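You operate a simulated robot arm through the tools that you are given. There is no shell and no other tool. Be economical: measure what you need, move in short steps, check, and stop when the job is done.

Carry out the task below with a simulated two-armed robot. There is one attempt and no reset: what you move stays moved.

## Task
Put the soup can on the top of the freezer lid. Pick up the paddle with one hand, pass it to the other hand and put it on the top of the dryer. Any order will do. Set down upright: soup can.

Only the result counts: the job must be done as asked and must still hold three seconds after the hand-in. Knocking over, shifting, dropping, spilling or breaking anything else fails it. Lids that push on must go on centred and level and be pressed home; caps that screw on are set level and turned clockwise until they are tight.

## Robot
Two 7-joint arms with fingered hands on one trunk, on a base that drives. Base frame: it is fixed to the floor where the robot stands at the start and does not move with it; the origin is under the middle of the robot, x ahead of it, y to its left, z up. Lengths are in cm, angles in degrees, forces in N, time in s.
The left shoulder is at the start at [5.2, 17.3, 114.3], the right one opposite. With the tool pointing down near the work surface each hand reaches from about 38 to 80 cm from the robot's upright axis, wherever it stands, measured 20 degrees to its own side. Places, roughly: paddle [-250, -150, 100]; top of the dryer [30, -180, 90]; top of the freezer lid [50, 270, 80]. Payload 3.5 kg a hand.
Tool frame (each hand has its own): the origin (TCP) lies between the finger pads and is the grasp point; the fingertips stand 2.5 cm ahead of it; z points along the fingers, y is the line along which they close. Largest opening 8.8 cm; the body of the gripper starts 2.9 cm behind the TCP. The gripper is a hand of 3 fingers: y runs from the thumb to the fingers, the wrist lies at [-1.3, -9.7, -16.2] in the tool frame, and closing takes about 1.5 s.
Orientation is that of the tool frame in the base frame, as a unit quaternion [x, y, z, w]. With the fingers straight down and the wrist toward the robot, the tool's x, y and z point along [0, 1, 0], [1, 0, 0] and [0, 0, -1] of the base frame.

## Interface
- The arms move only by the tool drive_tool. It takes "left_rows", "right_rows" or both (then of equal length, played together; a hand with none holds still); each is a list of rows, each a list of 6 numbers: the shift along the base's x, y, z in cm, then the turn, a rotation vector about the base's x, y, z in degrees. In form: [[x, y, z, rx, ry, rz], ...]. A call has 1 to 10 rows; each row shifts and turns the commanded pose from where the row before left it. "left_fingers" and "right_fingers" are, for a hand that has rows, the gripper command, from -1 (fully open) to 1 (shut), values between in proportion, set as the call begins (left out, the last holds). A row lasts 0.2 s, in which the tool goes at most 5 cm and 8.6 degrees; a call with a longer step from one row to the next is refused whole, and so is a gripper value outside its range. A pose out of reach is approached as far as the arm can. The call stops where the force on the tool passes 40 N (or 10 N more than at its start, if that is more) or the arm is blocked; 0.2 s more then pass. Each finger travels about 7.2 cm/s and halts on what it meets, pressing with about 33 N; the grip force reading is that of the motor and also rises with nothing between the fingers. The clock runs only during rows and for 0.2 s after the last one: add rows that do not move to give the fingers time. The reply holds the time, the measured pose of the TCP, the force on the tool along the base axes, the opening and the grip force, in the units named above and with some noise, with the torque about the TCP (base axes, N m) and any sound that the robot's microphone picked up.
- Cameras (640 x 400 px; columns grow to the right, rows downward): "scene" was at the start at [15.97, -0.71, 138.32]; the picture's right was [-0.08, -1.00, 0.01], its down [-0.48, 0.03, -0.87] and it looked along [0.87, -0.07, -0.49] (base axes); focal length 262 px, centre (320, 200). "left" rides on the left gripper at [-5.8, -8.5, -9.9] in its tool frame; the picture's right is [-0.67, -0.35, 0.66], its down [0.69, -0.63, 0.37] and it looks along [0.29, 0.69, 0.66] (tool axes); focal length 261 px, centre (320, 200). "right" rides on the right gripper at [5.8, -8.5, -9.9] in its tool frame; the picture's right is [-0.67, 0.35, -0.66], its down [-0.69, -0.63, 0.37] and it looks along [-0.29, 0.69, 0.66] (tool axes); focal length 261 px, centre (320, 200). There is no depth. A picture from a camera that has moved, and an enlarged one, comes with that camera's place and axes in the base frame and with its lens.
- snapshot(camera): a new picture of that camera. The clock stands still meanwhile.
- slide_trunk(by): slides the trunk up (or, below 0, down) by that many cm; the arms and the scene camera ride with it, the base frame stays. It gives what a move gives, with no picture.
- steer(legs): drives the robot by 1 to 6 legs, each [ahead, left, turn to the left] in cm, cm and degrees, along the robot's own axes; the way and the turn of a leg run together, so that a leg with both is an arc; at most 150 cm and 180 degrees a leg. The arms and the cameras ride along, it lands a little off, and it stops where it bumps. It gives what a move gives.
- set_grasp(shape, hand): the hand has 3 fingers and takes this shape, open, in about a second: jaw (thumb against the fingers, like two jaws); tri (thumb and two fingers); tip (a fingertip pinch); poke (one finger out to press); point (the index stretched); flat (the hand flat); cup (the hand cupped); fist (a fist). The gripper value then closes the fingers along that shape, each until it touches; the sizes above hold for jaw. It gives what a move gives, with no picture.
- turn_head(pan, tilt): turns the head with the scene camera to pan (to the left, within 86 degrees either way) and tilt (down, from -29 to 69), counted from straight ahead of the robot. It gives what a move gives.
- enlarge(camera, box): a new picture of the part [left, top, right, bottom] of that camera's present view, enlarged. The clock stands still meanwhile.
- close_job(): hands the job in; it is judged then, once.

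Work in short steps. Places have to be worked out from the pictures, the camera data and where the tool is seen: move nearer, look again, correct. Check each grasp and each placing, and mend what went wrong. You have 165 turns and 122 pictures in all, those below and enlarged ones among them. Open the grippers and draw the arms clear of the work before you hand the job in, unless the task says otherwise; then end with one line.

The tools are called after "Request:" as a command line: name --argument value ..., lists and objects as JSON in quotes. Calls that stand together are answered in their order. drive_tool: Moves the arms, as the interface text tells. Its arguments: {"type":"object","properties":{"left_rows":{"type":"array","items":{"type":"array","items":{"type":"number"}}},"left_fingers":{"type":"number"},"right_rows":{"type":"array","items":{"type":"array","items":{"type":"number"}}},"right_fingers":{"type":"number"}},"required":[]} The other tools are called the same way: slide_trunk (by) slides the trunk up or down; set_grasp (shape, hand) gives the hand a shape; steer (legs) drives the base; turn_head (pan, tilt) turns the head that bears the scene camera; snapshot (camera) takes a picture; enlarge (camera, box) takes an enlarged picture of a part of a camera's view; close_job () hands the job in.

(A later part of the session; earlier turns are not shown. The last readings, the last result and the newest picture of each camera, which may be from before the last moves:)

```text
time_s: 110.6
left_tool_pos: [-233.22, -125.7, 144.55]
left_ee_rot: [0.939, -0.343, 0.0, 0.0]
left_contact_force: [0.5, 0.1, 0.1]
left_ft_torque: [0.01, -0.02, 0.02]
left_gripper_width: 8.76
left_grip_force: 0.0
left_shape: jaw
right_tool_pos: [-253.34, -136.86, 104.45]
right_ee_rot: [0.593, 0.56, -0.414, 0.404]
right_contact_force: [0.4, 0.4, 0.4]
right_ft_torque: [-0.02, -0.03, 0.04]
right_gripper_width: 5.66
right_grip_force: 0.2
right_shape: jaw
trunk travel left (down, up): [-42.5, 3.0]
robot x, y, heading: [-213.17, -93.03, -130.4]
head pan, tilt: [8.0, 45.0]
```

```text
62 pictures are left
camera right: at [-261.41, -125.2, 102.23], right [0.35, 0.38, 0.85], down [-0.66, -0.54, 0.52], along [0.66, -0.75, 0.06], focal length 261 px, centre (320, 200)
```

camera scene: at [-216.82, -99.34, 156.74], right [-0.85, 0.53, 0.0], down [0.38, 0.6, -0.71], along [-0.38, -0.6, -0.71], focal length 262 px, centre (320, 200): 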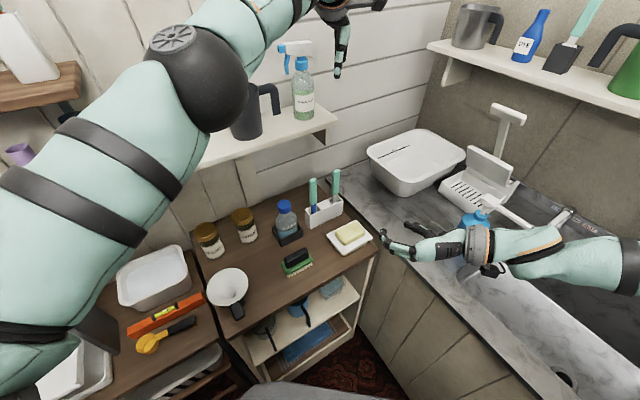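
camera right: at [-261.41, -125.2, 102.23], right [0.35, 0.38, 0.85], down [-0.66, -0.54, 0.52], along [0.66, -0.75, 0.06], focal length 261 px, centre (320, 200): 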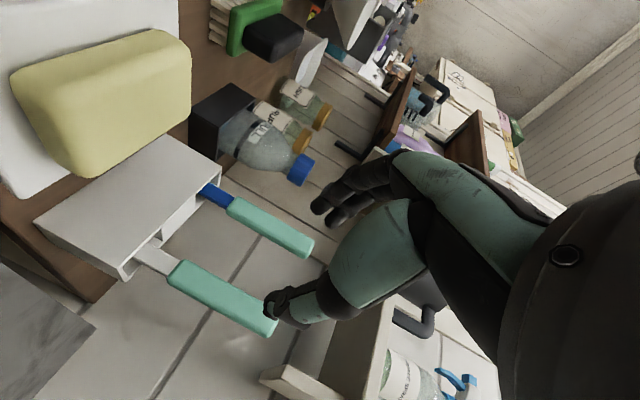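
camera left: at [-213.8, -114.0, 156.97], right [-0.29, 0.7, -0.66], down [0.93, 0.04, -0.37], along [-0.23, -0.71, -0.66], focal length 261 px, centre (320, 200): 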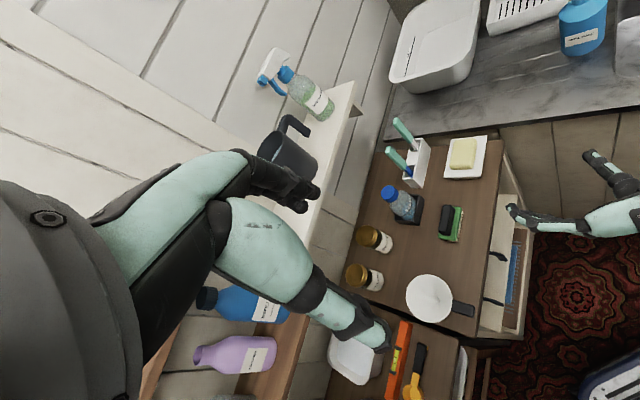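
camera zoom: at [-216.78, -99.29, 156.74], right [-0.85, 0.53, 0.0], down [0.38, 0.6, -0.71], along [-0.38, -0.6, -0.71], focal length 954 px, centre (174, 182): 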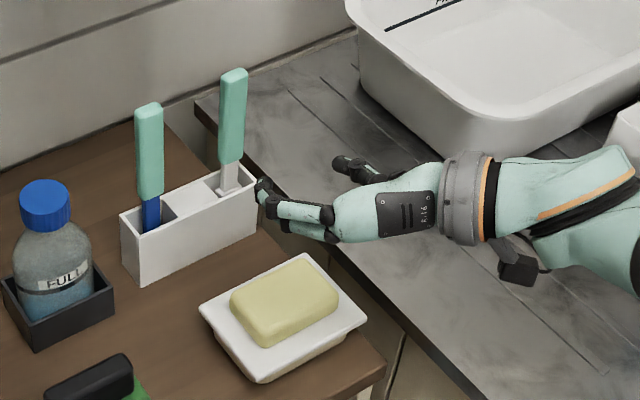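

Refined: light handle at [-254.4, -149.5]. I advance onto it and close gently.

Request:
drive_tool --right_rows '[[-1, -2.5, 0, 0, 0, 0], [-0.2, -3.3, 0, 0, 0, 0], [0, -3.3, 0, 0, 0, 0], [0, -3.2, 0, 0, 0, 0], [0, 0, 0, 0, 0, 0]]'

Request:
enlarge --camera "scene" --box '[280, 150, 440, 260]'

Request:
snapshot --camera "right"

```text
time_s: 111.8
left_tool_pos: [-233.17, -125.89, 144.5]
left_ee_rot: [0.939, -0.343, 0.0, 0.0]
left_contact_force: [-0.6, 0.2, 1.0]
left_ft_torque: [0.01, 0.01, -0.02]
left_gripper_width: 8.79
left_grip_force: 0.0
left_shape: jaw
right_tool_pos: [-252.73, -141.76, 107.38]
right_ee_rot: [0.593, 0.561, -0.414, 0.403]
right_contact_force: [-1.3, 0.8, -0.3]
right_ft_torque: [0.0, 0.0, 0.02]
right_gripper_width: 5.71
right_grip_force: 0.1
right_shape: jaw
right hand out of reach, approached as far as the arm can: row 1, 2, 3, 4
trunk travel left (down, up): [-42.5, 3.0]
robot x, y, heading: [-212.75, -93.5, -130.2]
head pan, tilt: [8.0, 45.0]
```

```text
3.64 times, centred on (360, 205) of scene
camera zoom: at [-216.77, -99.39, 156.73], right [-0.85, 0.53, 0.0], down [0.38, 0.6, -0.7], along [-0.38, -0.6, -0.71], focal length 954 px, centre (174, 182)
```

zoom: 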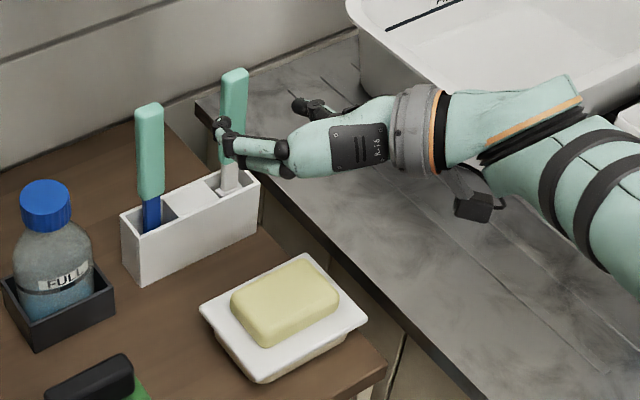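

```text
60 pictures are left
camera right: at [-260.7, -130.05, 105.11], right [0.35, 0.38, 0.85], down [-0.66, -0.54, 0.52], along [0.66, -0.75, 0.06], focal length 261 px, centre (320, 200)
```

right: 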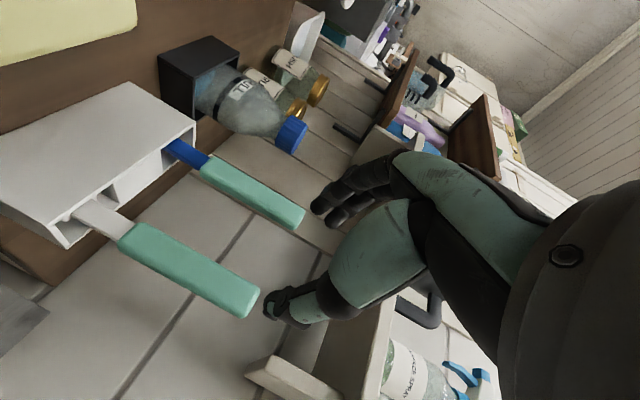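

Out of reach by ~8 cm. I pull back, lower the trunk 16 cm to shorten the reach, and nudge the base 5 cm nearer.

Request:
drive_tool --right_rows '[[0, 4, 2.8, 0, 0, 0], [0, 4, 2.8, 0, 0, 0], [0, 4, 2.8, 0, 0, 0], [0, 4, 2.8, 0, 0, 0], [0, 0, 2.4, 0, 0, 0], [0, 0, 2.4, 0, 0, 0], [0, 0, 0, 0, 0, 0]]'

Request:
slide_trunk --by -16

Request:
steer --legs '[[4.8, 2, 0]]'

Request:
snapshot --camera "scene"

```text
time_s: 113.4
left_tool_pos: [-233.27, -125.66, 144.54]
left_ee_rot: [0.94, -0.342, 0.0, 0.0]
left_contact_force: [0.1, 0.8, 0.2]
left_ft_torque: [-0.01, -0.02, 0.0]
left_gripper_width: 8.79
left_grip_force: 0.2
left_shape: jaw
right_tool_pos: [-252.83, -125.86, 123.25]
right_ee_rot: [0.593, 0.561, -0.413, 0.404]
right_contact_force: [0.1, -0.3, -0.6]
right_ft_torque: [0.01, -0.01, 0.0]
right_gripper_width: 5.73
right_grip_force: 0.2
right_shape: jaw
trunk travel left (down, up): [-42.5, 3.0]
robot x, y, heading: [-212.76, -92.93, -130.1]
head pan, tilt: [8.0, 45.0]
```

```text
time_s: 115.3
left_tool_pos: [-233.33, -125.83, 128.4]
left_ee_rot: [0.939, -0.343, 0.0, 0.0]
left_contact_force: [0.6, 0.8, 0.5]
left_ft_torque: [0.02, 0.0, 0.01]
left_gripper_width: 8.78
left_grip_force: 0.1
left_shape: jaw
right_tool_pos: [-252.69, -125.79, 107.32]
right_ee_rot: [0.593, 0.561, -0.414, 0.403]
right_contact_force: [0.0, -0.5, 0.1]
right_ft_torque: [-0.03, -0.03, -0.02]
right_gripper_width: 5.7
right_grip_force: 0.1
right_shape: jaw
trunk travel left (down, up): [-26.5, 19.0]
robot x, y, heading: [-213.12, -93.54, -130.3]
head pan, tilt: [8.0, 45.0]
```

```text
time_s: 116.2
left_tool_pos: [-234.77, -130.26, 128.6]
left_ee_rot: [0.939, -0.344, -0.001, 0.004]
left_contact_force: [-0.1, 1.1, -0.2]
left_ft_torque: [0.0, -0.01, -0.01]
left_gripper_width: 8.77
left_grip_force: 0.0
left_shape: jaw
right_tool_pos: [-254.21, -130.38, 107.59]
right_ee_rot: [0.592, 0.56, -0.416, 0.405]
right_contact_force: [0.0, -0.1, 1.0]
right_ft_torque: [-0.01, -0.03, -0.03]
right_gripper_width: 5.71
right_grip_force: 0.2
right_shape: jaw
trunk travel left (down, up): [-26.5, 19.0]
robot x, y, heading: [-214.26, -98.1, -130.2]
head pan, tilt: [8.0, 45.0]
```

```text
59 pictures are left
camera scene: at [-221.21, -107.33, 139.56], right [-0.85, 0.53, -0.01], down [0.42, 0.65, -0.64], along [-0.33, -0.55, -0.77], focal length 262 px, centre (320, 200)
```

scene: 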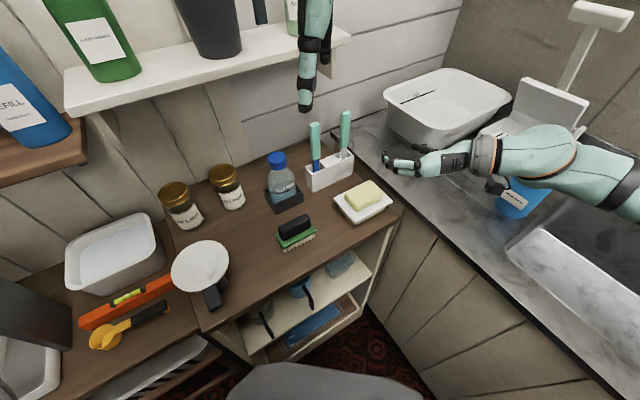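

Now I advance to the handle again.

Request:
drive_tool --right_rows '[[-0.1, -3.2, -0.5, 0, 0, 0], [-0.1, -3.2, -0.5, 0, 0, 0], [0, -3.2, -0.5, 0, 0, 0], [0, -3.1, -0.5, 0, 0, 0], [0, 0, 0, 0, 0, 0]]'

Request:
enlarge --camera "scene" --box '[260, 80, 420, 200]'

```text
time_s: 117.4
left_tool_pos: [-234.86, -130.61, 128.55]
left_ee_rot: [0.939, -0.343, 0.0, 0.001]
left_contact_force: [0.4, -0.6, 0.5]
left_ft_torque: [-0.01, 0.01, -0.01]
left_gripper_width: 8.77
left_grip_force: 0.0
left_shape: jaw
right_tool_pos: [-254.45, -143.39, 105.19]
right_ee_rot: [0.593, 0.56, -0.414, 0.404]
right_contact_force: [-0.9, 0.4, 0.4]
right_ft_torque: [-0.01, -0.01, -0.02]
right_gripper_width: 5.69
right_grip_force: 0.0
right_shape: jaw
trunk travel left (down, up): [-26.5, 19.0]
robot x, y, heading: [-214.82, -98.29, -130.1]
head pan, tilt: [8.0, 45.0]
```

```text
3.33 times, centred on (340, 140) of scene
camera zoom: at [-221.41, -107.8, 139.49], right [-0.85, 0.53, -0.01], down [0.42, 0.65, -0.64], along [-0.33, -0.54, -0.77], focal length 874 px, centre (253, 400)
```

zoom: 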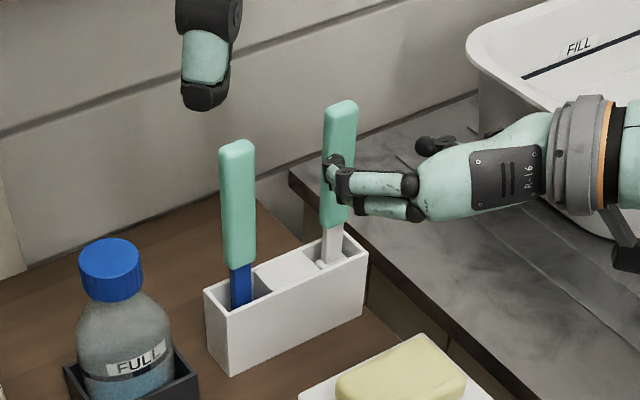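

Request:
drive_tool --right_rows '[[0, -2, -0.2, 0, 0, 0], [0, -2, -0.2, 0, 0, 0], [0, 0, 0, 0, 0, 0]]'

Request:
snapshot --camera "right"

Request:
enlarge --camera "scene" --box '[260, 80, 420, 200]'

```text
time_s: 118.2
left_tool_pos: [-234.93, -130.63, 128.34]
left_ee_rot: [0.939, -0.344, 0.0, 0.0]
left_contact_force: [-0.2, -0.3, 0.2]
left_ft_torque: [0.0, 0.0, -0.02]
left_gripper_width: 8.79
left_grip_force: 0.1
left_shape: jaw
right_tool_pos: [-254.63, -147.43, 104.77]
right_ee_rot: [0.593, 0.56, -0.415, 0.403]
right_contact_force: [-0.8, 1.2, 0.2]
right_ft_torque: [0.02, -0.03, 0.0]
right_gripper_width: 5.74
right_grip_force: 0.0
right_shape: jaw
trunk travel left (down, up): [-26.5, 19.0]
robot x, y, heading: [-214.77, -97.78, -130.1]
head pan, tilt: [8.0, 45.0]
```

```text
57 pictures are left
camera right: at [-262.56, -135.77, 102.56], right [0.35, 0.38, 0.85], down [-0.66, -0.54, 0.52], along [0.66, -0.75, 0.06], focal length 261 px, centre (320, 200)
```

right: 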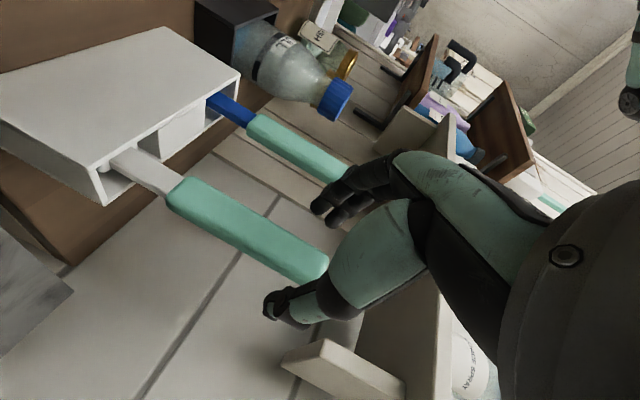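

```text
3.33 times, centred on (340, 140) of scene
camera zoom: at [-221.43, -107.84, 139.49], right [-0.85, 0.53, -0.01], down [0.42, 0.65, -0.64], along [-0.33, -0.54, -0.77], focal length 874 px, centre (253, 400)
```

zoom: 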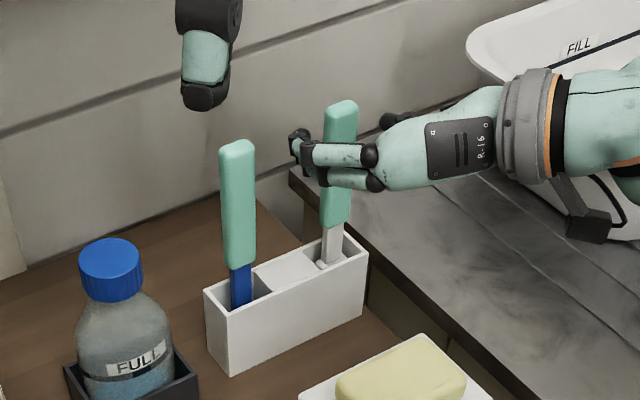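

The handle lies between thumb and fingers. Advance 1.8 cm, then close.

Request:
drive_tool --right_rows '[[-0.2, -0.9, -0.3, 0, 0, 0], [-0.1, -0.9, -0.3, 0, 0, 0], [0, 0, 0, 0, 0, 0]]'

Request:
drive_tool --right_rows '[[0, 0, 0, 0, 0, 0], [0, 0, 0, 0, 0, 0], [0, 0, 0, 0, 0, 0], [0, 0, 0, 0, 0, 0], [0, 0, 0, 0, 0, 0], [0, 0, 0, 0, 0, 0]]' --right_fingers 1

Request:
enlarge --camera "scene" --box '[260, 80, 420, 200]'

```text
time_s: 119.0
left_tool_pos: [-234.92, -130.71, 128.35]
left_ee_rot: [0.939, -0.344, 0.0, 0.0]
left_contact_force: [0.1, 0.7, -0.7]
left_ft_torque: [0.03, 0.02, -0.01]
left_gripper_width: 8.78
left_grip_force: 0.0
left_shape: jaw
right_tool_pos: [-254.98, -149.17, 104.02]
right_ee_rot: [0.593, 0.56, -0.415, 0.404]
right_contact_force: [0.4, -0.2, 1.0]
right_ft_torque: [0.02, 0.02, 0.0]
right_gripper_width: 5.71
right_grip_force: 0.0
right_shape: jaw
trunk travel left (down, up): [-26.5, 19.0]
robot x, y, heading: [-214.25, -98.0, -130.3]
head pan, tilt: [8.0, 45.0]
```

```text
time_s: 120.4
left_tool_pos: [-234.86, -130.98, 128.22]
left_ee_rot: [0.939, -0.344, -0.001, 0.0]
left_contact_force: [-0.8, 0.5, 0.1]
left_ft_torque: [0.02, -0.04, -0.02]
left_gripper_width: 8.76
left_grip_force: 0.1
left_shape: jaw
right_tool_pos: [-254.85, -149.45, 104.22]
right_ee_rot: [0.594, 0.56, -0.414, 0.403]
right_contact_force: [-1.0, -9.7, 3.3]
right_ft_torque: [-0.08, -0.06, -0.33]
right_gripper_width: 1.24
right_grip_force: 33.2
right_shape: jaw
trunk travel left (down, up): [-26.5, 19.0]
robot x, y, heading: [-215.02, -97.98, -130.3]
head pan, tilt: [8.0, 45.0]
```

```text
3.33 times, centred on (340, 140) of scene
camera zoom: at [-221.38, -108.09, 139.47], right [-0.85, 0.53, -0.01], down [0.42, 0.65, -0.64], along [-0.33, -0.54, -0.77], focal length 874 px, centre (253, 400)
```

zoom: 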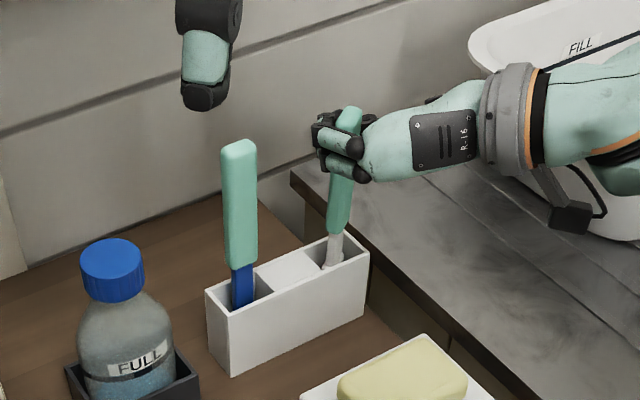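

Grasped (1.2 cm). There is a side force of about 10 N, so I relax slightly toward -y, then lift slowly.

Request:
drive_tool --right_rows '[[0, -0.5, 0.3, 0, 0, 0], [0, 0, 0, 0, 0, 0]]'

Request:
drive_tool --right_rows '[[0, 0, 0.8, 0, 0, 0], [0, 0, 0.8, 0, 0, 0], [0, 0, 0.8, 0, 0, 0], [0, 0, 0, 0, 0, 0]]'

Request:
enlarge --camera "scene" --box '[260, 80, 420, 200]'

```text
time_s: 121.0
left_tool_pos: [-234.88, -130.73, 128.39]
left_ee_rot: [0.939, -0.343, 0.0, 0.0]
left_contact_force: [-0.9, 0.1, 0.3]
left_ft_torque: [-0.02, 0.0, 0.01]
left_gripper_width: 8.78
left_grip_force: 0.1
left_shape: jaw
right_tool_pos: [-254.99, -149.71, 104.52]
right_ee_rot: [0.593, 0.561, -0.414, 0.403]
right_contact_force: [0.8, -1.7, -1.6]
right_ft_torque: [-0.01, -0.01, -0.06]
right_gripper_width: 1.23
right_grip_force: 32.8
right_shape: jaw
trunk travel left (down, up): [-26.5, 19.0]
robot x, y, heading: [-214.62, -98.35, -130.0]
head pan, tilt: [8.0, 45.0]
```

```text
time_s: 122.0
left_tool_pos: [-234.98, -130.97, 128.44]
left_ee_rot: [0.939, -0.343, 0.0, -0.001]
left_contact_force: [-0.2, -0.3, 0.4]
left_ft_torque: [0.02, -0.02, -0.01]
left_gripper_width: 8.8
left_grip_force: 0.1
left_shape: jaw
right_tool_pos: [-254.83, -149.81, 106.93]
right_ee_rot: [0.594, 0.559, -0.415, 0.403]
right_contact_force: [0.4, -2.0, -1.0]
right_ft_torque: [-0.02, -0.01, -0.1]
right_gripper_width: 1.24
right_grip_force: 33.1
right_shape: jaw
trunk travel left (down, up): [-26.5, 19.0]
robot x, y, heading: [-214.66, -98.14, -130.0]
head pan, tilt: [8.0, 45.0]
```

```text
3.33 times, centred on (340, 140) of scene
camera zoom: at [-221.43, -108.01, 139.47], right [-0.85, 0.53, -0.01], down [0.42, 0.65, -0.64], along [-0.33, -0.54, -0.77], focal length 874 px, centre (253, 400)
```

zoom: 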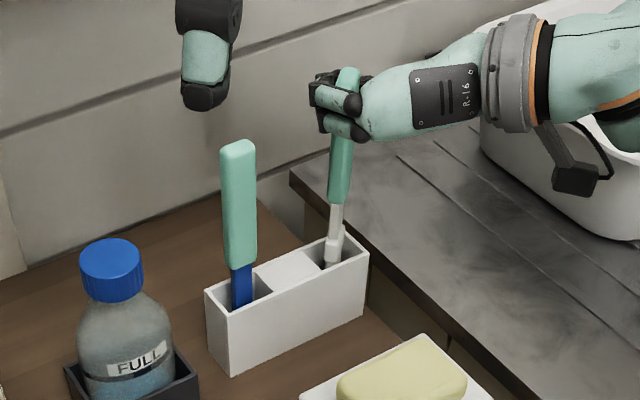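

It slides up freely. I lift 3 cm more and look at the head.

Request:
drive_tool --right_rows '[[0, 0, 1, 0, 0, 0], [0, 0, 1, 0, 0, 0], [0, 0, 1, 0, 0, 0], [0, 0, 0, 0, 0, 0]]'

Request:
enlarge --camera "scene" --box '[310, 80, 390, 150]'

```text
time_s: 123.0
left_tool_pos: [-234.92, -130.89, 128.35]
left_ee_rot: [0.939, -0.344, 0.0, 0.0]
left_contact_force: [-0.7, 0.8, 0.0]
left_ft_torque: [0.02, -0.01, 0.04]
left_gripper_width: 8.78
left_grip_force: 0.0
left_shape: jaw
right_tool_pos: [-254.85, -149.84, 109.88]
right_ee_rot: [0.593, 0.56, -0.415, 0.403]
right_contact_force: [-0.8, -2.1, -1.2]
right_ft_torque: [-0.06, 0.01, -0.09]
right_gripper_width: 1.17
right_grip_force: 33.5
right_shape: jaw
trunk travel left (down, up): [-26.5, 19.0]
robot x, y, heading: [-214.42, -98.12, -130.0]
head pan, tilt: [8.0, 45.0]
```

```text
5.71 times, centred on (350, 115) of scene
camera zoom: at [-221.43, -107.97, 139.48], right [-0.85, 0.53, -0.01], down [0.42, 0.65, -0.64], along [-0.33, -0.54, -0.77], focal length 1498 px, centre (149, 686)
```

zoom: 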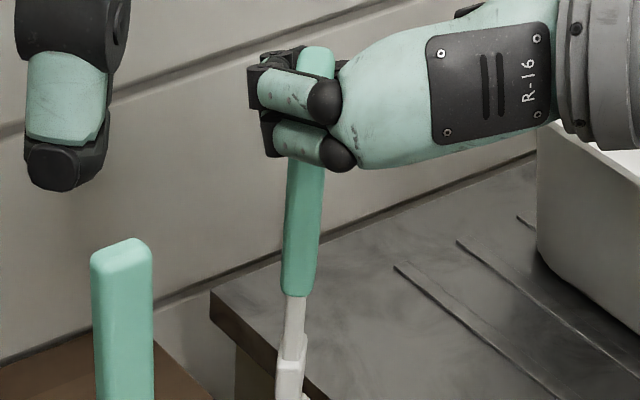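

Request:
drive_tool --right_rows '[[0, 0, 1.2, 0, 0, 0], [0, 0, 1.2, 0, 0, 0], [0, 0, 1.2, 0, 0, 0], [0, 0, 0, 0, 0, 0]]'

Request:
enlarge --camera "scene" --box '[290, 80, 402, 200]'

```text
time_s: 124.0
left_tool_pos: [-234.94, -130.7, 128.44]
left_ee_rot: [0.939, -0.343, 0.0, 0.0]
left_contact_force: [-0.3, -0.5, 0.1]
left_ft_torque: [-0.02, 0.01, -0.02]
left_gripper_width: 8.75
left_grip_force: 0.2
left_shape: jaw
right_tool_pos: [-254.74, -149.84, 113.65]
right_ee_rot: [0.593, 0.56, -0.415, 0.403]
right_contact_force: [-0.2, 0.1, 0.2]
right_ft_torque: [-0.01, -0.01, -0.01]
right_gripper_width: 1.15
right_grip_force: 33.4
right_shape: jaw
trunk travel left (down, up): [-26.5, 19.0]
robot x, y, heading: [-214.53, -98.1, -130.2]
head pan, tilt: [8.0, 45.0]
```

```text
3.33 times, centred on (346, 140) of scene
camera zoom: at [-221.4, -107.88, 139.48], right [-0.85, 0.53, -0.01], down [0.42, 0.65, -0.64], along [-0.33, -0.54, -0.77], focal length 874 px, centre (233, 400)
```

zoom: 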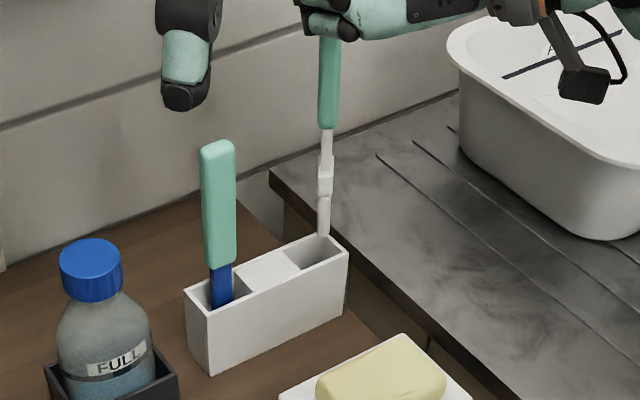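

The head is nearly out: a thin flat blade seen edge-on. I lift 3 cm more and view it with other cameras.

Request:
drive_tool --right_rows '[[0, 0, 1.2, 0, 0, 0], [0, 0, 1.2, 0, 0, 0], [0, 0, 1.2, 0, 0, 0], [0, 0, 0, 0, 0, 0]]'

Request:
snapshot --camera "right"

Request:
snapshot --camera "left"

Request:
enlarge --camera "scene" --box '[290, 80, 402, 200]'

```text
time_s: 125.0
left_tool_pos: [-234.89, -130.72, 128.46]
left_ee_rot: [0.939, -0.344, 0.0, 0.0]
left_contact_force: [-0.2, 0.0, 0.2]
left_ft_torque: [0.01, 0.0, -0.03]
left_gripper_width: 8.79
left_grip_force: 0.1
left_shape: jaw
right_tool_pos: [-254.78, -149.88, 117.13]
right_ee_rot: [0.594, 0.56, -0.414, 0.403]
right_contact_force: [0.5, -0.2, -0.4]
right_ft_torque: [0.01, 0.01, 0.02]
right_gripper_width: 1.14
right_grip_force: 33.4
right_shape: jaw
trunk travel left (down, up): [-26.5, 19.0]
robot x, y, heading: [-214.54, -98.07, -130.1]
head pan, tilt: [8.0, 45.0]
```

```text
51 pictures are left
camera right: at [-262.86, -138.16, 114.94], right [0.35, 0.38, 0.85], down [-0.66, -0.54, 0.52], along [0.66, -0.75, 0.06], focal length 261 px, centre (320, 200)
```

right: 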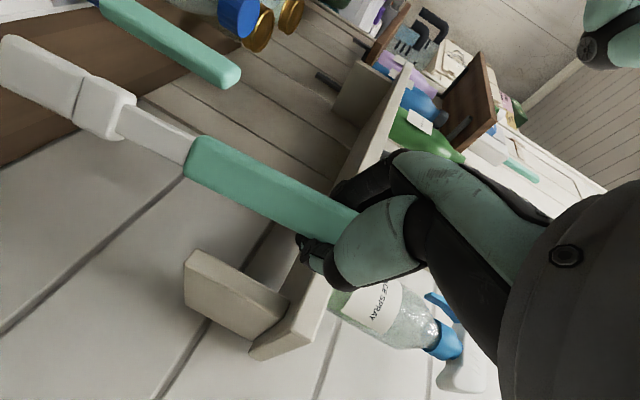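

```text
50 pictures are left
camera left: at [-233.85, -120.65, 138.37], right [-0.29, 0.7, -0.66], down [0.93, 0.04, -0.37], along [-0.23, -0.71, -0.66], focal length 261 px, centre (320, 200)
```

left: 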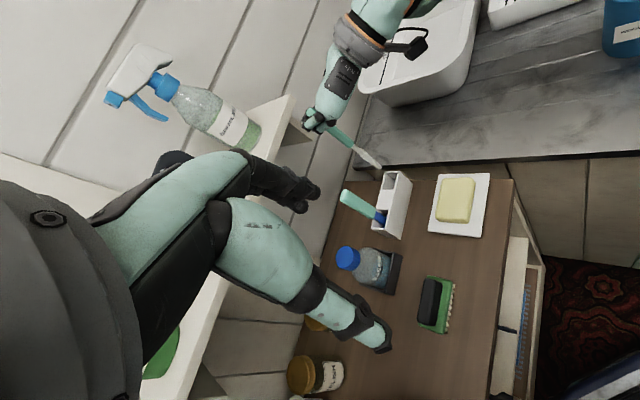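

```text
3.33 times, centred on (346, 140) of scene
camera zoom: at [-221.42, -107.91, 139.48], right [-0.85, 0.53, -0.01], down [0.42, 0.65, -0.64], along [-0.33, -0.54, -0.77], focal length 874 px, centre (233, 400)
```

zoom: 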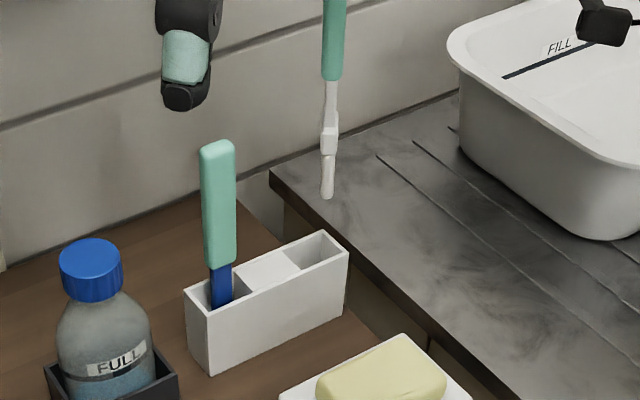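

Request:
enlarge --camera "right" --box '[0, 0, 260, 200]'

Request:
enlarge --camera "left" --box '[300, 90, 420, 250]'

```text
2.00 times, centred on (130, 100) of right
camera zoom: at [-262.86, -138.16, 114.94], right [0.35, 0.38, 0.85], down [-0.66, -0.54, 0.52], along [0.66, -0.75, 0.06], focal length 521 px, centre (700, 400)
```

zoom: 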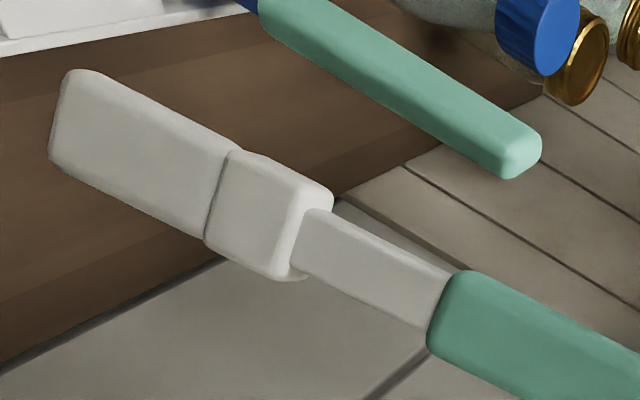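

```text
2.50 times, centred on (360, 170) of left
camera zoom: at [-233.85, -120.65, 138.37], right [-0.29, 0.7, -0.66], down [0.93, 0.04, -0.37], along [-0.23, -0.71, -0.66], focal length 652 px, centre (220, 275)
```

zoom: 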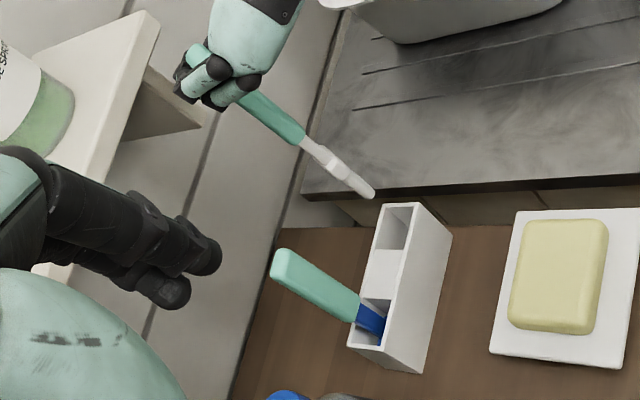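

The light tool has a ferrule-like block plus a flat plate. I compare with the blue one by enlarging into its slot.

Request:
enlarge --camera "left" --box '[355, 165, 415, 245]'

Request:
enlarge --camera "scene" --box '[340, 145, 400, 195]'

```text
5.00 times, centred on (385, 205) of left
camera zoom: at [-233.85, -120.65, 138.37], right [-0.29, 0.7, -0.66], down [0.93, 0.04, -0.37], along [-0.23, -0.71, -0.66], focal length 1303 px, centre (-5, 175)
```

zoom: 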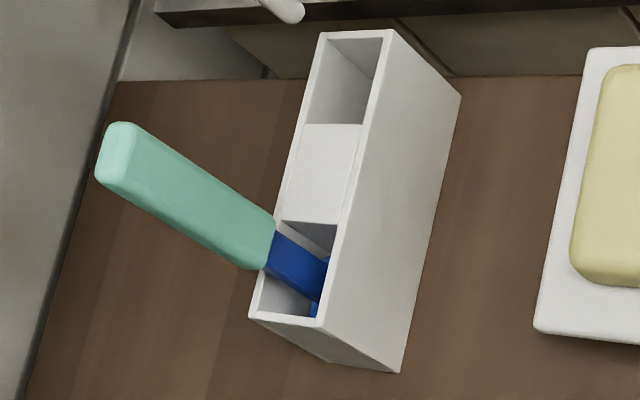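

```text
8.00 times, centred on (370, 170) of scene
camera zoom: at [-221.42, -107.91, 139.48], right [-0.85, 0.53, -0.01], down [0.42, 0.65, -0.64], along [-0.33, -0.54, -0.77], focal length 2098 px, centre (-80, 440)
```

zoom: 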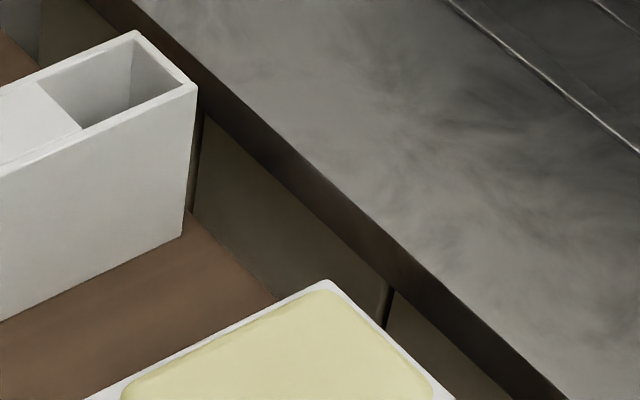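

The blue tool's shaft widens into wings below — I must see its head to be sure. I first draw the right hand (holding the light tool) back and clear.

Request:
drive_tool --right_rows '[[-0.5, 3, 1, 0, 0, 0], [-0.5, 4, 1, 0, 0, 0], [-0.5, 4, 1, 0, 0, 0], [-0.5, 4, 0, 0, 0, 0], [0, 2, 0, 0, 0, 0], [0, 0, 0, 0, 0, 0]]'

Request:
drive_tool --left_rows '[[0, -0.7, 0, 0, 0, -8.4], [0, -0.7, 0, 0, 0, -8.4], [0, -0.7, 0, 0, 0, -8.4], [0, -0.7, 0, 0, 0, -8.4], [0, -0.7, 0, 0, 0, -8.4], [0, -0.7, 0, 0, 0, -8]]'

Request:
drive_tool --left_rows '[[-0.3, -0.3, -0.5, -8.4, 0, 0], [-0.3, -0.3, -0.5, -8.4, 0, 0], [-0.3, -0.3, -0.5, -8.4, 0, 0], [-0.3, -0.3, -0.5, -8.4, 0, 0], [-0.3, -0.3, -0.5, -8.4, 0, 0], [-0.3, -0.3, -0.5, -8.4, 0, 0], [-0.3, -0.3, -0.5, -8.4, 0, 0], [-0.3, -0.3, -0.5, -8.4, 0, 0], [-0.3, 0, -0.5, -2.8, 0, 0], [0, 0, 0, 0, 0, 0]]' --left_fingers -0.3

Request:
snapshot --camera "scene"

```text
time_s: 126.4
left_tool_pos: [-234.96, -130.82, 128.28]
left_ee_rot: [0.939, -0.344, -0.001, -0.001]
left_contact_force: [0.1, -0.9, 0.0]
left_ft_torque: [-0.01, 0.05, -0.02]
left_gripper_width: 8.78
left_grip_force: 0.1
left_shape: jaw
right_tool_pos: [-256.8, -132.87, 119.95]
right_ee_rot: [0.593, 0.561, -0.414, 0.402]
right_contact_force: [0.0, 0.4, -0.2]
right_ft_torque: [0.02, 0.02, 0.0]
right_gripper_width: 1.13
right_grip_force: 33.2
right_shape: jaw
trunk travel left (down, up): [-26.5, 19.0]
robot x, y, heading: [-214.61, -97.48, -130.0]
head pan, tilt: [8.0, 45.0]
```

```text
time_s: 127.8
left_tool_pos: [-234.91, -135.17, 128.3]
left_ee_rot: [-0.705, 0.709, 0.0, 0.0]
left_contact_force: [0.8, -0.1, -0.4]
left_ft_torque: [-0.01, 0.02, -0.02]
left_gripper_width: 8.76
left_grip_force: 0.0
left_shape: jaw
right_tool_pos: [-256.9, -132.83, 120.15]
right_ee_rot: [0.594, 0.56, -0.414, 0.403]
right_contact_force: [0.0, -1.0, -0.4]
right_ft_torque: [0.02, 0.02, 0.01]
right_gripper_width: 1.15
right_grip_force: 33.5
right_shape: jaw
trunk travel left (down, up): [-26.5, 19.0]
robot x, y, heading: [-214.73, -98.09, -130.1]
head pan, tilt: [8.0, 45.0]
```

```text
time_s: 130.0
left_tool_pos: [-237.73, -137.38, 123.82]
left_ee_rot: [-0.578, 0.58, -0.407, -0.405]
left_contact_force: [-0.7, -0.7, 0.6]
left_ft_torque: [0.03, 0.03, 0.01]
left_gripper_width: 5.74
left_grip_force: 0.0
left_shape: jaw
right_tool_pos: [-256.83, -132.76, 120.19]
right_ee_rot: [0.593, 0.561, -0.414, 0.403]
right_contact_force: [-0.4, 0.1, -0.8]
right_ft_torque: [-0.03, 0.03, 0.0]
right_gripper_width: 1.14
right_grip_force: 33.1
right_shape: jaw
trunk travel left (down, up): [-26.5, 19.0]
robot x, y, heading: [-214.61, -98.19, -130.3]
head pan, tilt: [8.0, 45.0]
```

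```text
44 pictures are left
camera scene: at [-221.4, -107.9, 139.48], right [-0.85, 0.53, -0.01], down [0.42, 0.65, -0.64], along [-0.33, -0.54, -0.77], focal length 262 px, centre (320, 200)
```

scene: 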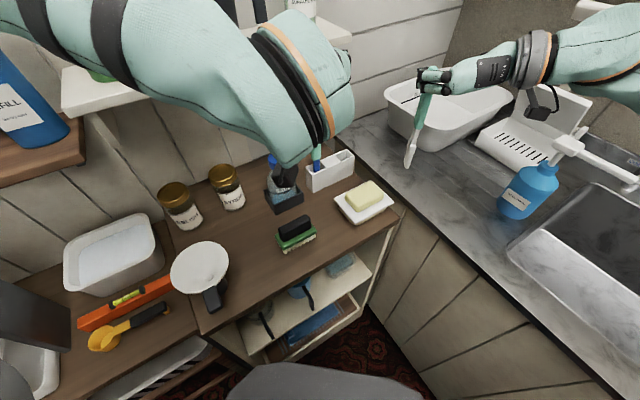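

Left hand is turned to point at the holder. I bring it in front of the blue handle.

Request:
drive_tool --left_rows '[[-1.5, -0.2, -3.2, 0, 0, 0], [-1.5, -0.2, -3.2, 0, 0, 0], [-1.5, -0.2, -3.2, 0, 0, 0], [-1.5, -0.2, -3.2, 0, 0, 0], [-1.5, -0.2, -3.2, 0, 0, 0], [-1.6, -0.2, -3, 0, 0, 0], [0, 0, 0, 0, 0, 0]]'

Request:
snapshot --camera "left"

Request:
snapshot --camera "scene"

```text
time_s: 131.6
left_tool_pos: [-246.56, -138.59, 104.89]
left_ee_rot: [-0.578, 0.58, -0.406, -0.405]
left_contact_force: [0.0, 0.8, 0.3]
left_ft_torque: [-0.01, 0.04, -0.01]
left_gripper_width: 5.76
left_grip_force: 0.1
left_shape: jaw
right_tool_pos: [-256.78, -132.8, 120.15]
right_ee_rot: [0.593, 0.56, -0.415, 0.403]
right_contact_force: [-0.1, 0.0, -0.7]
right_ft_torque: [-0.01, 0.0, 0.01]
right_gripper_width: 1.12
right_grip_force: 32.8
right_shape: jaw
trunk travel left (down, up): [-26.5, 19.0]
robot x, y, heading: [-214.59, -98.25, -130.1]
head pan, tilt: [8.0, 45.0]
```

```text
43 pictures are left
camera left: at [-238.04, -127.34, 102.93], right [0.35, -0.39, -0.85], down [0.63, -0.58, 0.52], along [-0.7, -0.72, 0.04], focal length 261 px, centre (320, 200)
```

left: 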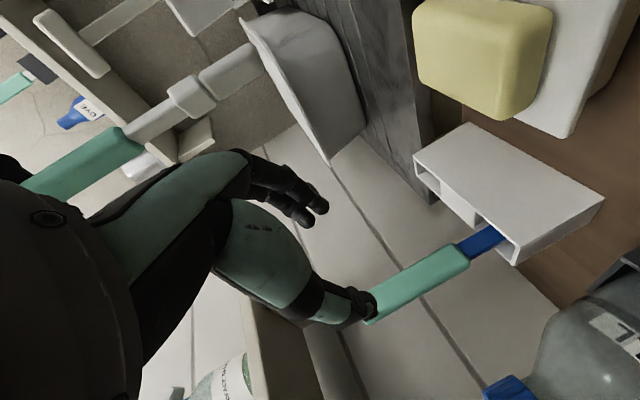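

```text
42 pictures are left
camera scene: at [-221.39, -107.86, 139.49], right [-0.85, 0.53, -0.01], down [0.42, 0.65, -0.64], along [-0.33, -0.54, -0.77], focal length 262 px, centre (320, 200)
```

scene: 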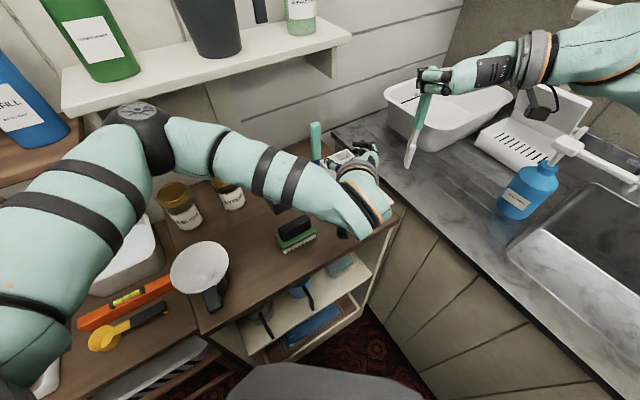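

The blue handle lies straight ahead (x≈-246). I advance and close.

Request:
drive_tool --left_rows '[[0.3, -2.8, -0.2, 0, 0, 0], [0.2, -2.8, -0.2, 0, 0, 0], [0, -2.8, -0.2, 0, 0, 0], [0, 0, 0, 0, 0, 0]]'

Request:
snapshot --camera "left"

```text
time_s: 132.6
left_tool_pos: [-246.11, -147.0, 104.2]
left_ee_rot: [-0.578, 0.581, -0.407, -0.405]
left_contact_force: [-0.1, 0.0, 0.3]
left_ft_torque: [-0.01, 0.01, 0.02]
left_gripper_width: 5.75
left_grip_force: 0.0
left_shape: jaw
right_tool_pos: [-256.89, -132.78, 120.03]
right_ee_rot: [0.593, 0.56, -0.414, 0.403]
right_contact_force: [-0.2, 0.1, 0.5]
right_ft_torque: [0.0, -0.01, 0.01]
right_gripper_width: 1.12
right_grip_force: 32.6
right_shape: jaw
trunk travel left (down, up): [-26.5, 19.0]
robot x, y, heading: [-214.26, -98.17, -130.3]
head pan, tilt: [8.0, 45.0]
```

```text
41 pictures are left
camera left: at [-237.6, -135.81, 102.24], right [0.35, -0.39, -0.85], down [0.63, -0.58, 0.52], along [-0.7, -0.72, 0.04], focal length 261 px, centre (320, 200)
```

left: 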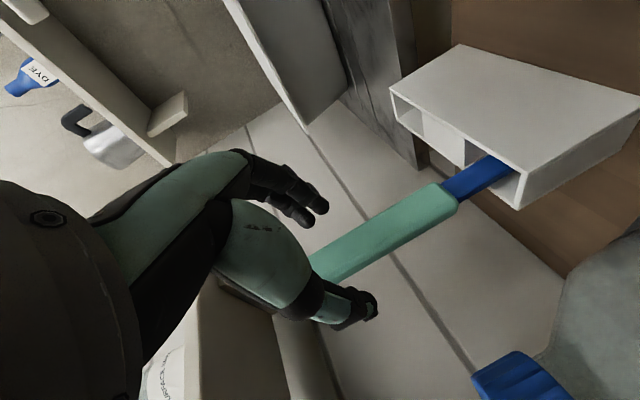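

Request:
drive_tool --left_rows '[[0, -1.3, 0, 0, 0, 0], [0, -1.3, 0, 0, 0, 0], [0, 0, 0, 0, 0, 0]]'

Request:
drive_tool --left_rows '[[0, 0, 0, 0, 0, 0], [0, 0, 0, 0, 0, 0], [0, 0, 0, 0, 0, 0], [0, 0, 0, 0, 0, 0], [0, 0, 0, 0, 0, 0], [0, 0, 0, 0, 0, 0]]' --left_fingers 1

```text
time_s: 133.4
left_tool_pos: [-246.2, -149.45, 104.26]
left_ee_rot: [-0.577, 0.58, -0.407, -0.406]
left_contact_force: [0.5, -0.9, -0.3]
left_ft_torque: [0.0, 0.0, 0.02]
left_gripper_width: 5.75
left_grip_force: 0.0
left_shape: jaw
right_tool_pos: [-256.85, -132.77, 119.95]
right_ee_rot: [0.594, 0.561, -0.414, 0.403]
right_contact_force: [0.1, 0.7, -0.8]
right_ft_torque: [0.01, -0.01, 0.02]
right_gripper_width: 1.13
right_grip_force: 32.3
right_shape: jaw
trunk travel left (down, up): [-26.5, 19.0]
robot x, y, heading: [-214.73, -98.25, -130.3]
head pan, tilt: [8.0, 45.0]
```

```text
time_s: 134.8
left_tool_pos: [-246.24, -149.7, 104.32]
left_ee_rot: [-0.578, 0.581, -0.406, -0.405]
left_contact_force: [1.4, -3.2, 0.3]
left_ft_torque: [0.0, -0.03, 0.19]
left_gripper_width: 1.17
left_grip_force: 32.9
left_shape: jaw
right_tool_pos: [-256.73, -132.91, 120.12]
right_ee_rot: [0.593, 0.56, -0.415, 0.404]
right_contact_force: [0.0, -0.2, -0.3]
right_ft_torque: [0.02, 0.02, -0.01]
right_gripper_width: 1.16
right_grip_force: 32.4
right_shape: jaw
trunk travel left (down, up): [-26.5, 19.0]
robot x, y, heading: [-214.91, -98.04, -129.8]
head pan, tilt: [8.0, 45.0]
```

Grip is good (3 N side load). Lift straight up 10 cm to see the head.

Request:
drive_tool --left_rows '[[0, 0, 1, 0, 0, 0], [0, 0, 1, 0, 0, 0], [0, 0, 1, 0, 0, 0], [0, 0, 1, 0, 0, 0], [0, 0, 1, 0, 0, 0], [0, 0, 1, 0, 0, 0], [0, 0, 1, 0, 0, 0], [0, 0, 1, 0, 0, 0], [0, 0, 1, 0, 0, 0], [0, 0, 1, 0, 0, 0]]'

Request:
snapshot --camera "left"

Request:
enlarge --camera "scene" --box '[260, 60, 460, 210]'

```text
time_s: 137.0
left_tool_pos: [-246.3, -149.5, 114.37]
left_ee_rot: [-0.578, 0.58, -0.407, -0.404]
left_contact_force: [0.1, -0.1, -0.7]
left_ft_torque: [-0.02, 0.0, 0.01]
left_gripper_width: 0.93
left_grip_force: 33.2
left_shape: jaw
right_tool_pos: [-256.88, -132.72, 120.16]
right_ee_rot: [0.593, 0.56, -0.414, 0.403]
right_contact_force: [-0.1, -0.1, -0.6]
right_ft_torque: [0.02, 0.01, -0.02]
right_gripper_width: 1.1
right_grip_force: 33.0
right_shape: jaw
trunk travel left (down, up): [-26.5, 19.0]
robot x, y, heading: [-214.07, -98.15, -130.1]
head pan, tilt: [8.0, 45.0]
```

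```text
40 pictures are left
camera left: at [-237.76, -138.32, 112.41], right [0.35, -0.39, -0.85], down [0.63, -0.58, 0.52], along [-0.7, -0.72, 0.04], focal length 261 px, centre (320, 200)
```

left: 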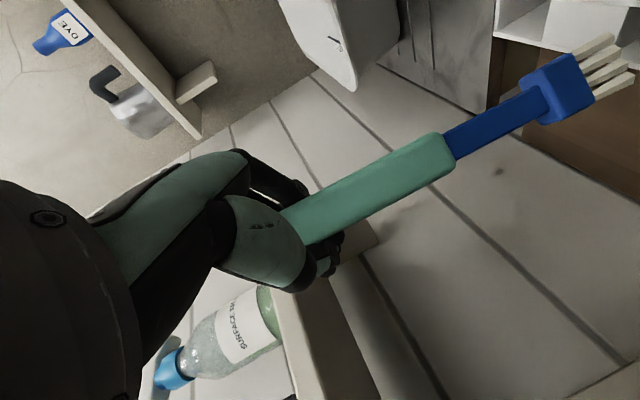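

```text
2.67 times, centred on (360, 135) of scene
camera zoom: at [-221.43, -107.89, 139.48], right [-0.85, 0.53, -0.01], down [0.42, 0.65, -0.64], along [-0.33, -0.54, -0.77], focal length 699 px, centre (213, 373)
```

zoom: 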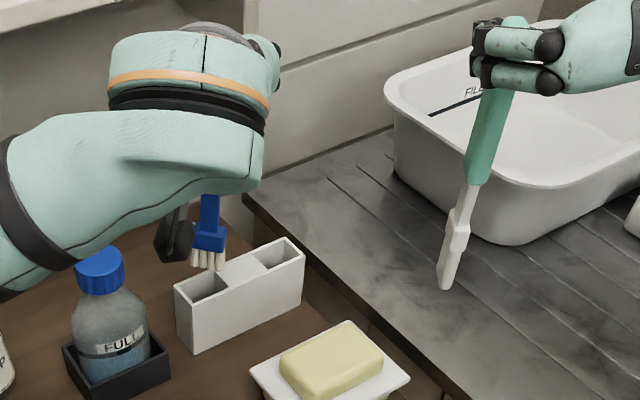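

The blue one is a brush, so the light one is the paddle. I return the brush the same way: lower 3 cm first and check alignment with its slot.

Request:
drive_tool --left_rows '[[0, 0, -1, 0, 0, 0], [0, 0, -1, 0, 0, 0], [0, 0, 0, 0, 0, 0]]'

Request:
enlarge --camera "scene" --box '[290, 110, 390, 200]'

Request:
enlarge --camera "left" --box '[420, 0, 640, 160]'

```text
time_s: 137.8
left_tool_pos: [-246.18, -149.5, 112.22]
left_ee_rot: [-0.578, 0.581, -0.406, -0.404]
left_contact_force: [-0.2, 0.5, -1.2]
left_ft_torque: [-0.05, 0.0, 0.02]
left_gripper_width: 0.92
left_grip_force: 33.5
left_shape: jaw
right_tool_pos: [-256.78, -132.93, 120.07]
right_ee_rot: [0.593, 0.561, -0.414, 0.403]
right_contact_force: [-0.1, -0.2, -0.5]
right_ft_torque: [0.0, 0.01, 0.03]
right_gripper_width: 1.14
right_grip_force: 32.6
right_shape: jaw
trunk travel left (down, up): [-26.5, 19.0]
robot x, y, heading: [-214.58, -98.07, -130.2]
head pan, tilt: [8.0, 45.0]
```

```text
4.44 times, centred on (340, 155) of scene
camera zoom: at [-221.42, -107.9, 139.48], right [-0.85, 0.53, -0.01], down [0.42, 0.65, -0.64], along [-0.33, -0.54, -0.77], focal length 1165 px, centre (231, 400)
```

zoom: 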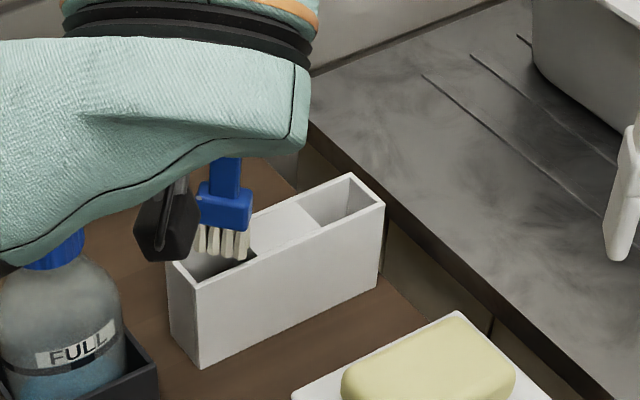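

```text
2.50 times, centred on (530, 80) of left
camera zoom: at [-237.64, -138.31, 110.22], right [0.35, -0.39, -0.85], down [0.63, -0.58, 0.52], along [-0.7, -0.72, 0.04], focal length 652 px, centre (-205, 500)
```

zoom: 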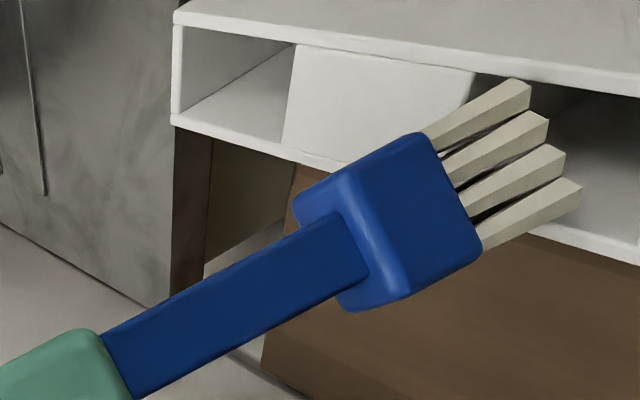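

Bristles are entering the slot. I lower in small steps watching the force.

Request:
drive_tool --left_rows '[[0, 0, -0.7, 0, 0, 0], [0, 0, -0.7, 0, 0, 0], [0, 0, -0.6, 0, 0, 0], [0, 0, 0, 0, 0, 0]]'

Request:
enlarge --camera "scene" --box '[290, 110, 390, 200]'

```text
time_s: 138.8
left_tool_pos: [-246.12, -149.5, 110.16]
left_ee_rot: [-0.577, 0.581, -0.406, -0.406]
left_contact_force: [-0.3, -0.4, 2.3]
left_ft_torque: [0.01, -0.03, 0.01]
left_gripper_width: 0.87
left_grip_force: 33.0
left_shape: jaw
right_tool_pos: [-256.74, -132.94, 120.17]
right_ee_rot: [0.593, 0.56, -0.415, 0.403]
right_contact_force: [-0.3, 0.1, 0.2]
right_ft_torque: [0.02, 0.01, -0.02]
right_gripper_width: 1.1
right_grip_force: 33.0
right_shape: jaw
trunk travel left (down, up): [-26.5, 19.0]
robot x, y, heading: [-214.46, -97.83, -129.8]
head pan, tilt: [8.0, 45.0]
```

```text
4.44 times, centred on (340, 155) of scene
camera zoom: at [-221.39, -107.86, 139.48], right [-0.85, 0.53, -0.01], down [0.42, 0.65, -0.64], along [-0.33, -0.54, -0.77], focal length 1165 px, centre (231, 400)
```

zoom: 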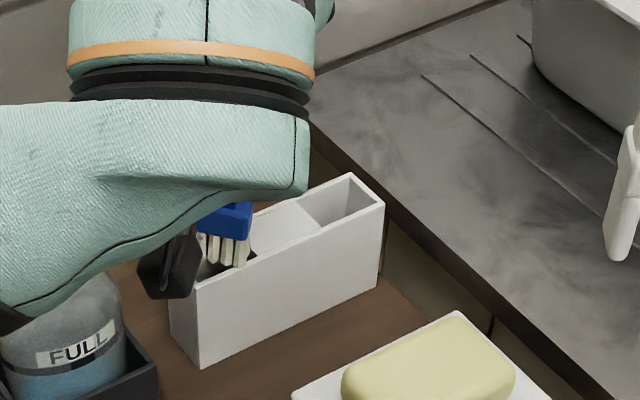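

A slight upward force (2 N): bristles seem close to the front rim. I raise a little, shift -y 0.8 and +x 0.5, and look closely.

Request:
drive_tool --left_rows '[[0, 0, 1, 0, 0, 0], [0.5, -0.8, 0, 0, 0, 0], [0, 0, -0.6, 0, 0, 0], [0, 0, 0, 0, 0, 0]]'

Request:
enlarge --camera "scene" --box '[315, 145, 365, 185]'

Request:
enlarge --camera "left" --box '[420, 0, 640, 160]'

```text
time_s: 139.8
left_tool_pos: [-245.71, -150.4, 110.61]
left_ee_rot: [-0.578, 0.581, -0.406, -0.405]
left_contact_force: [0.1, -0.4, 0.3]
left_ft_torque: [-0.04, 0.0, 0.02]
left_gripper_width: 0.86
left_grip_force: 32.4
left_shape: jaw
right_tool_pos: [-256.9, -132.85, 120.11]
right_ee_rot: [0.594, 0.56, -0.414, 0.403]
right_contact_force: [-0.7, -0.6, -0.8]
right_ft_torque: [-0.02, 0.02, 0.01]
right_gripper_width: 1.15
right_grip_force: 33.3
right_shape: jaw
trunk travel left (down, up): [-26.5, 19.0]
robot x, y, heading: [-214.63, -97.86, -130.2]
head pan, tilt: [8.0, 45.0]
```

```text
10.00 times, centred on (340, 165) of scene
camera zoom: at [-221.43, -107.9, 139.48], right [-0.85, 0.53, -0.01], down [0.42, 0.65, -0.64], along [-0.33, -0.54, -0.77], focal length 2622 px, centre (120, 550)
```

zoom: 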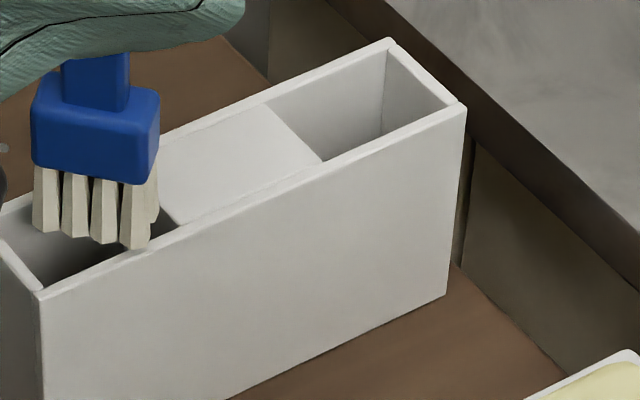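

```text
2.50 times, centred on (530, 80) of left
camera zoom: at [-237.21, -139.17, 108.64], right [0.35, -0.39, -0.85], down [0.63, -0.58, 0.52], along [-0.7, -0.72, 0.04], focal length 652 px, centre (-205, 500)
```

zoom: 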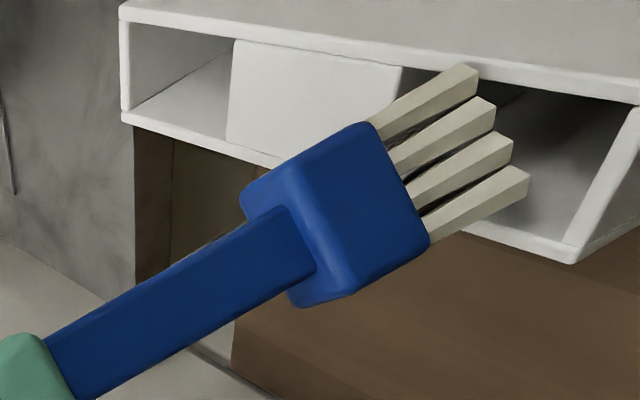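

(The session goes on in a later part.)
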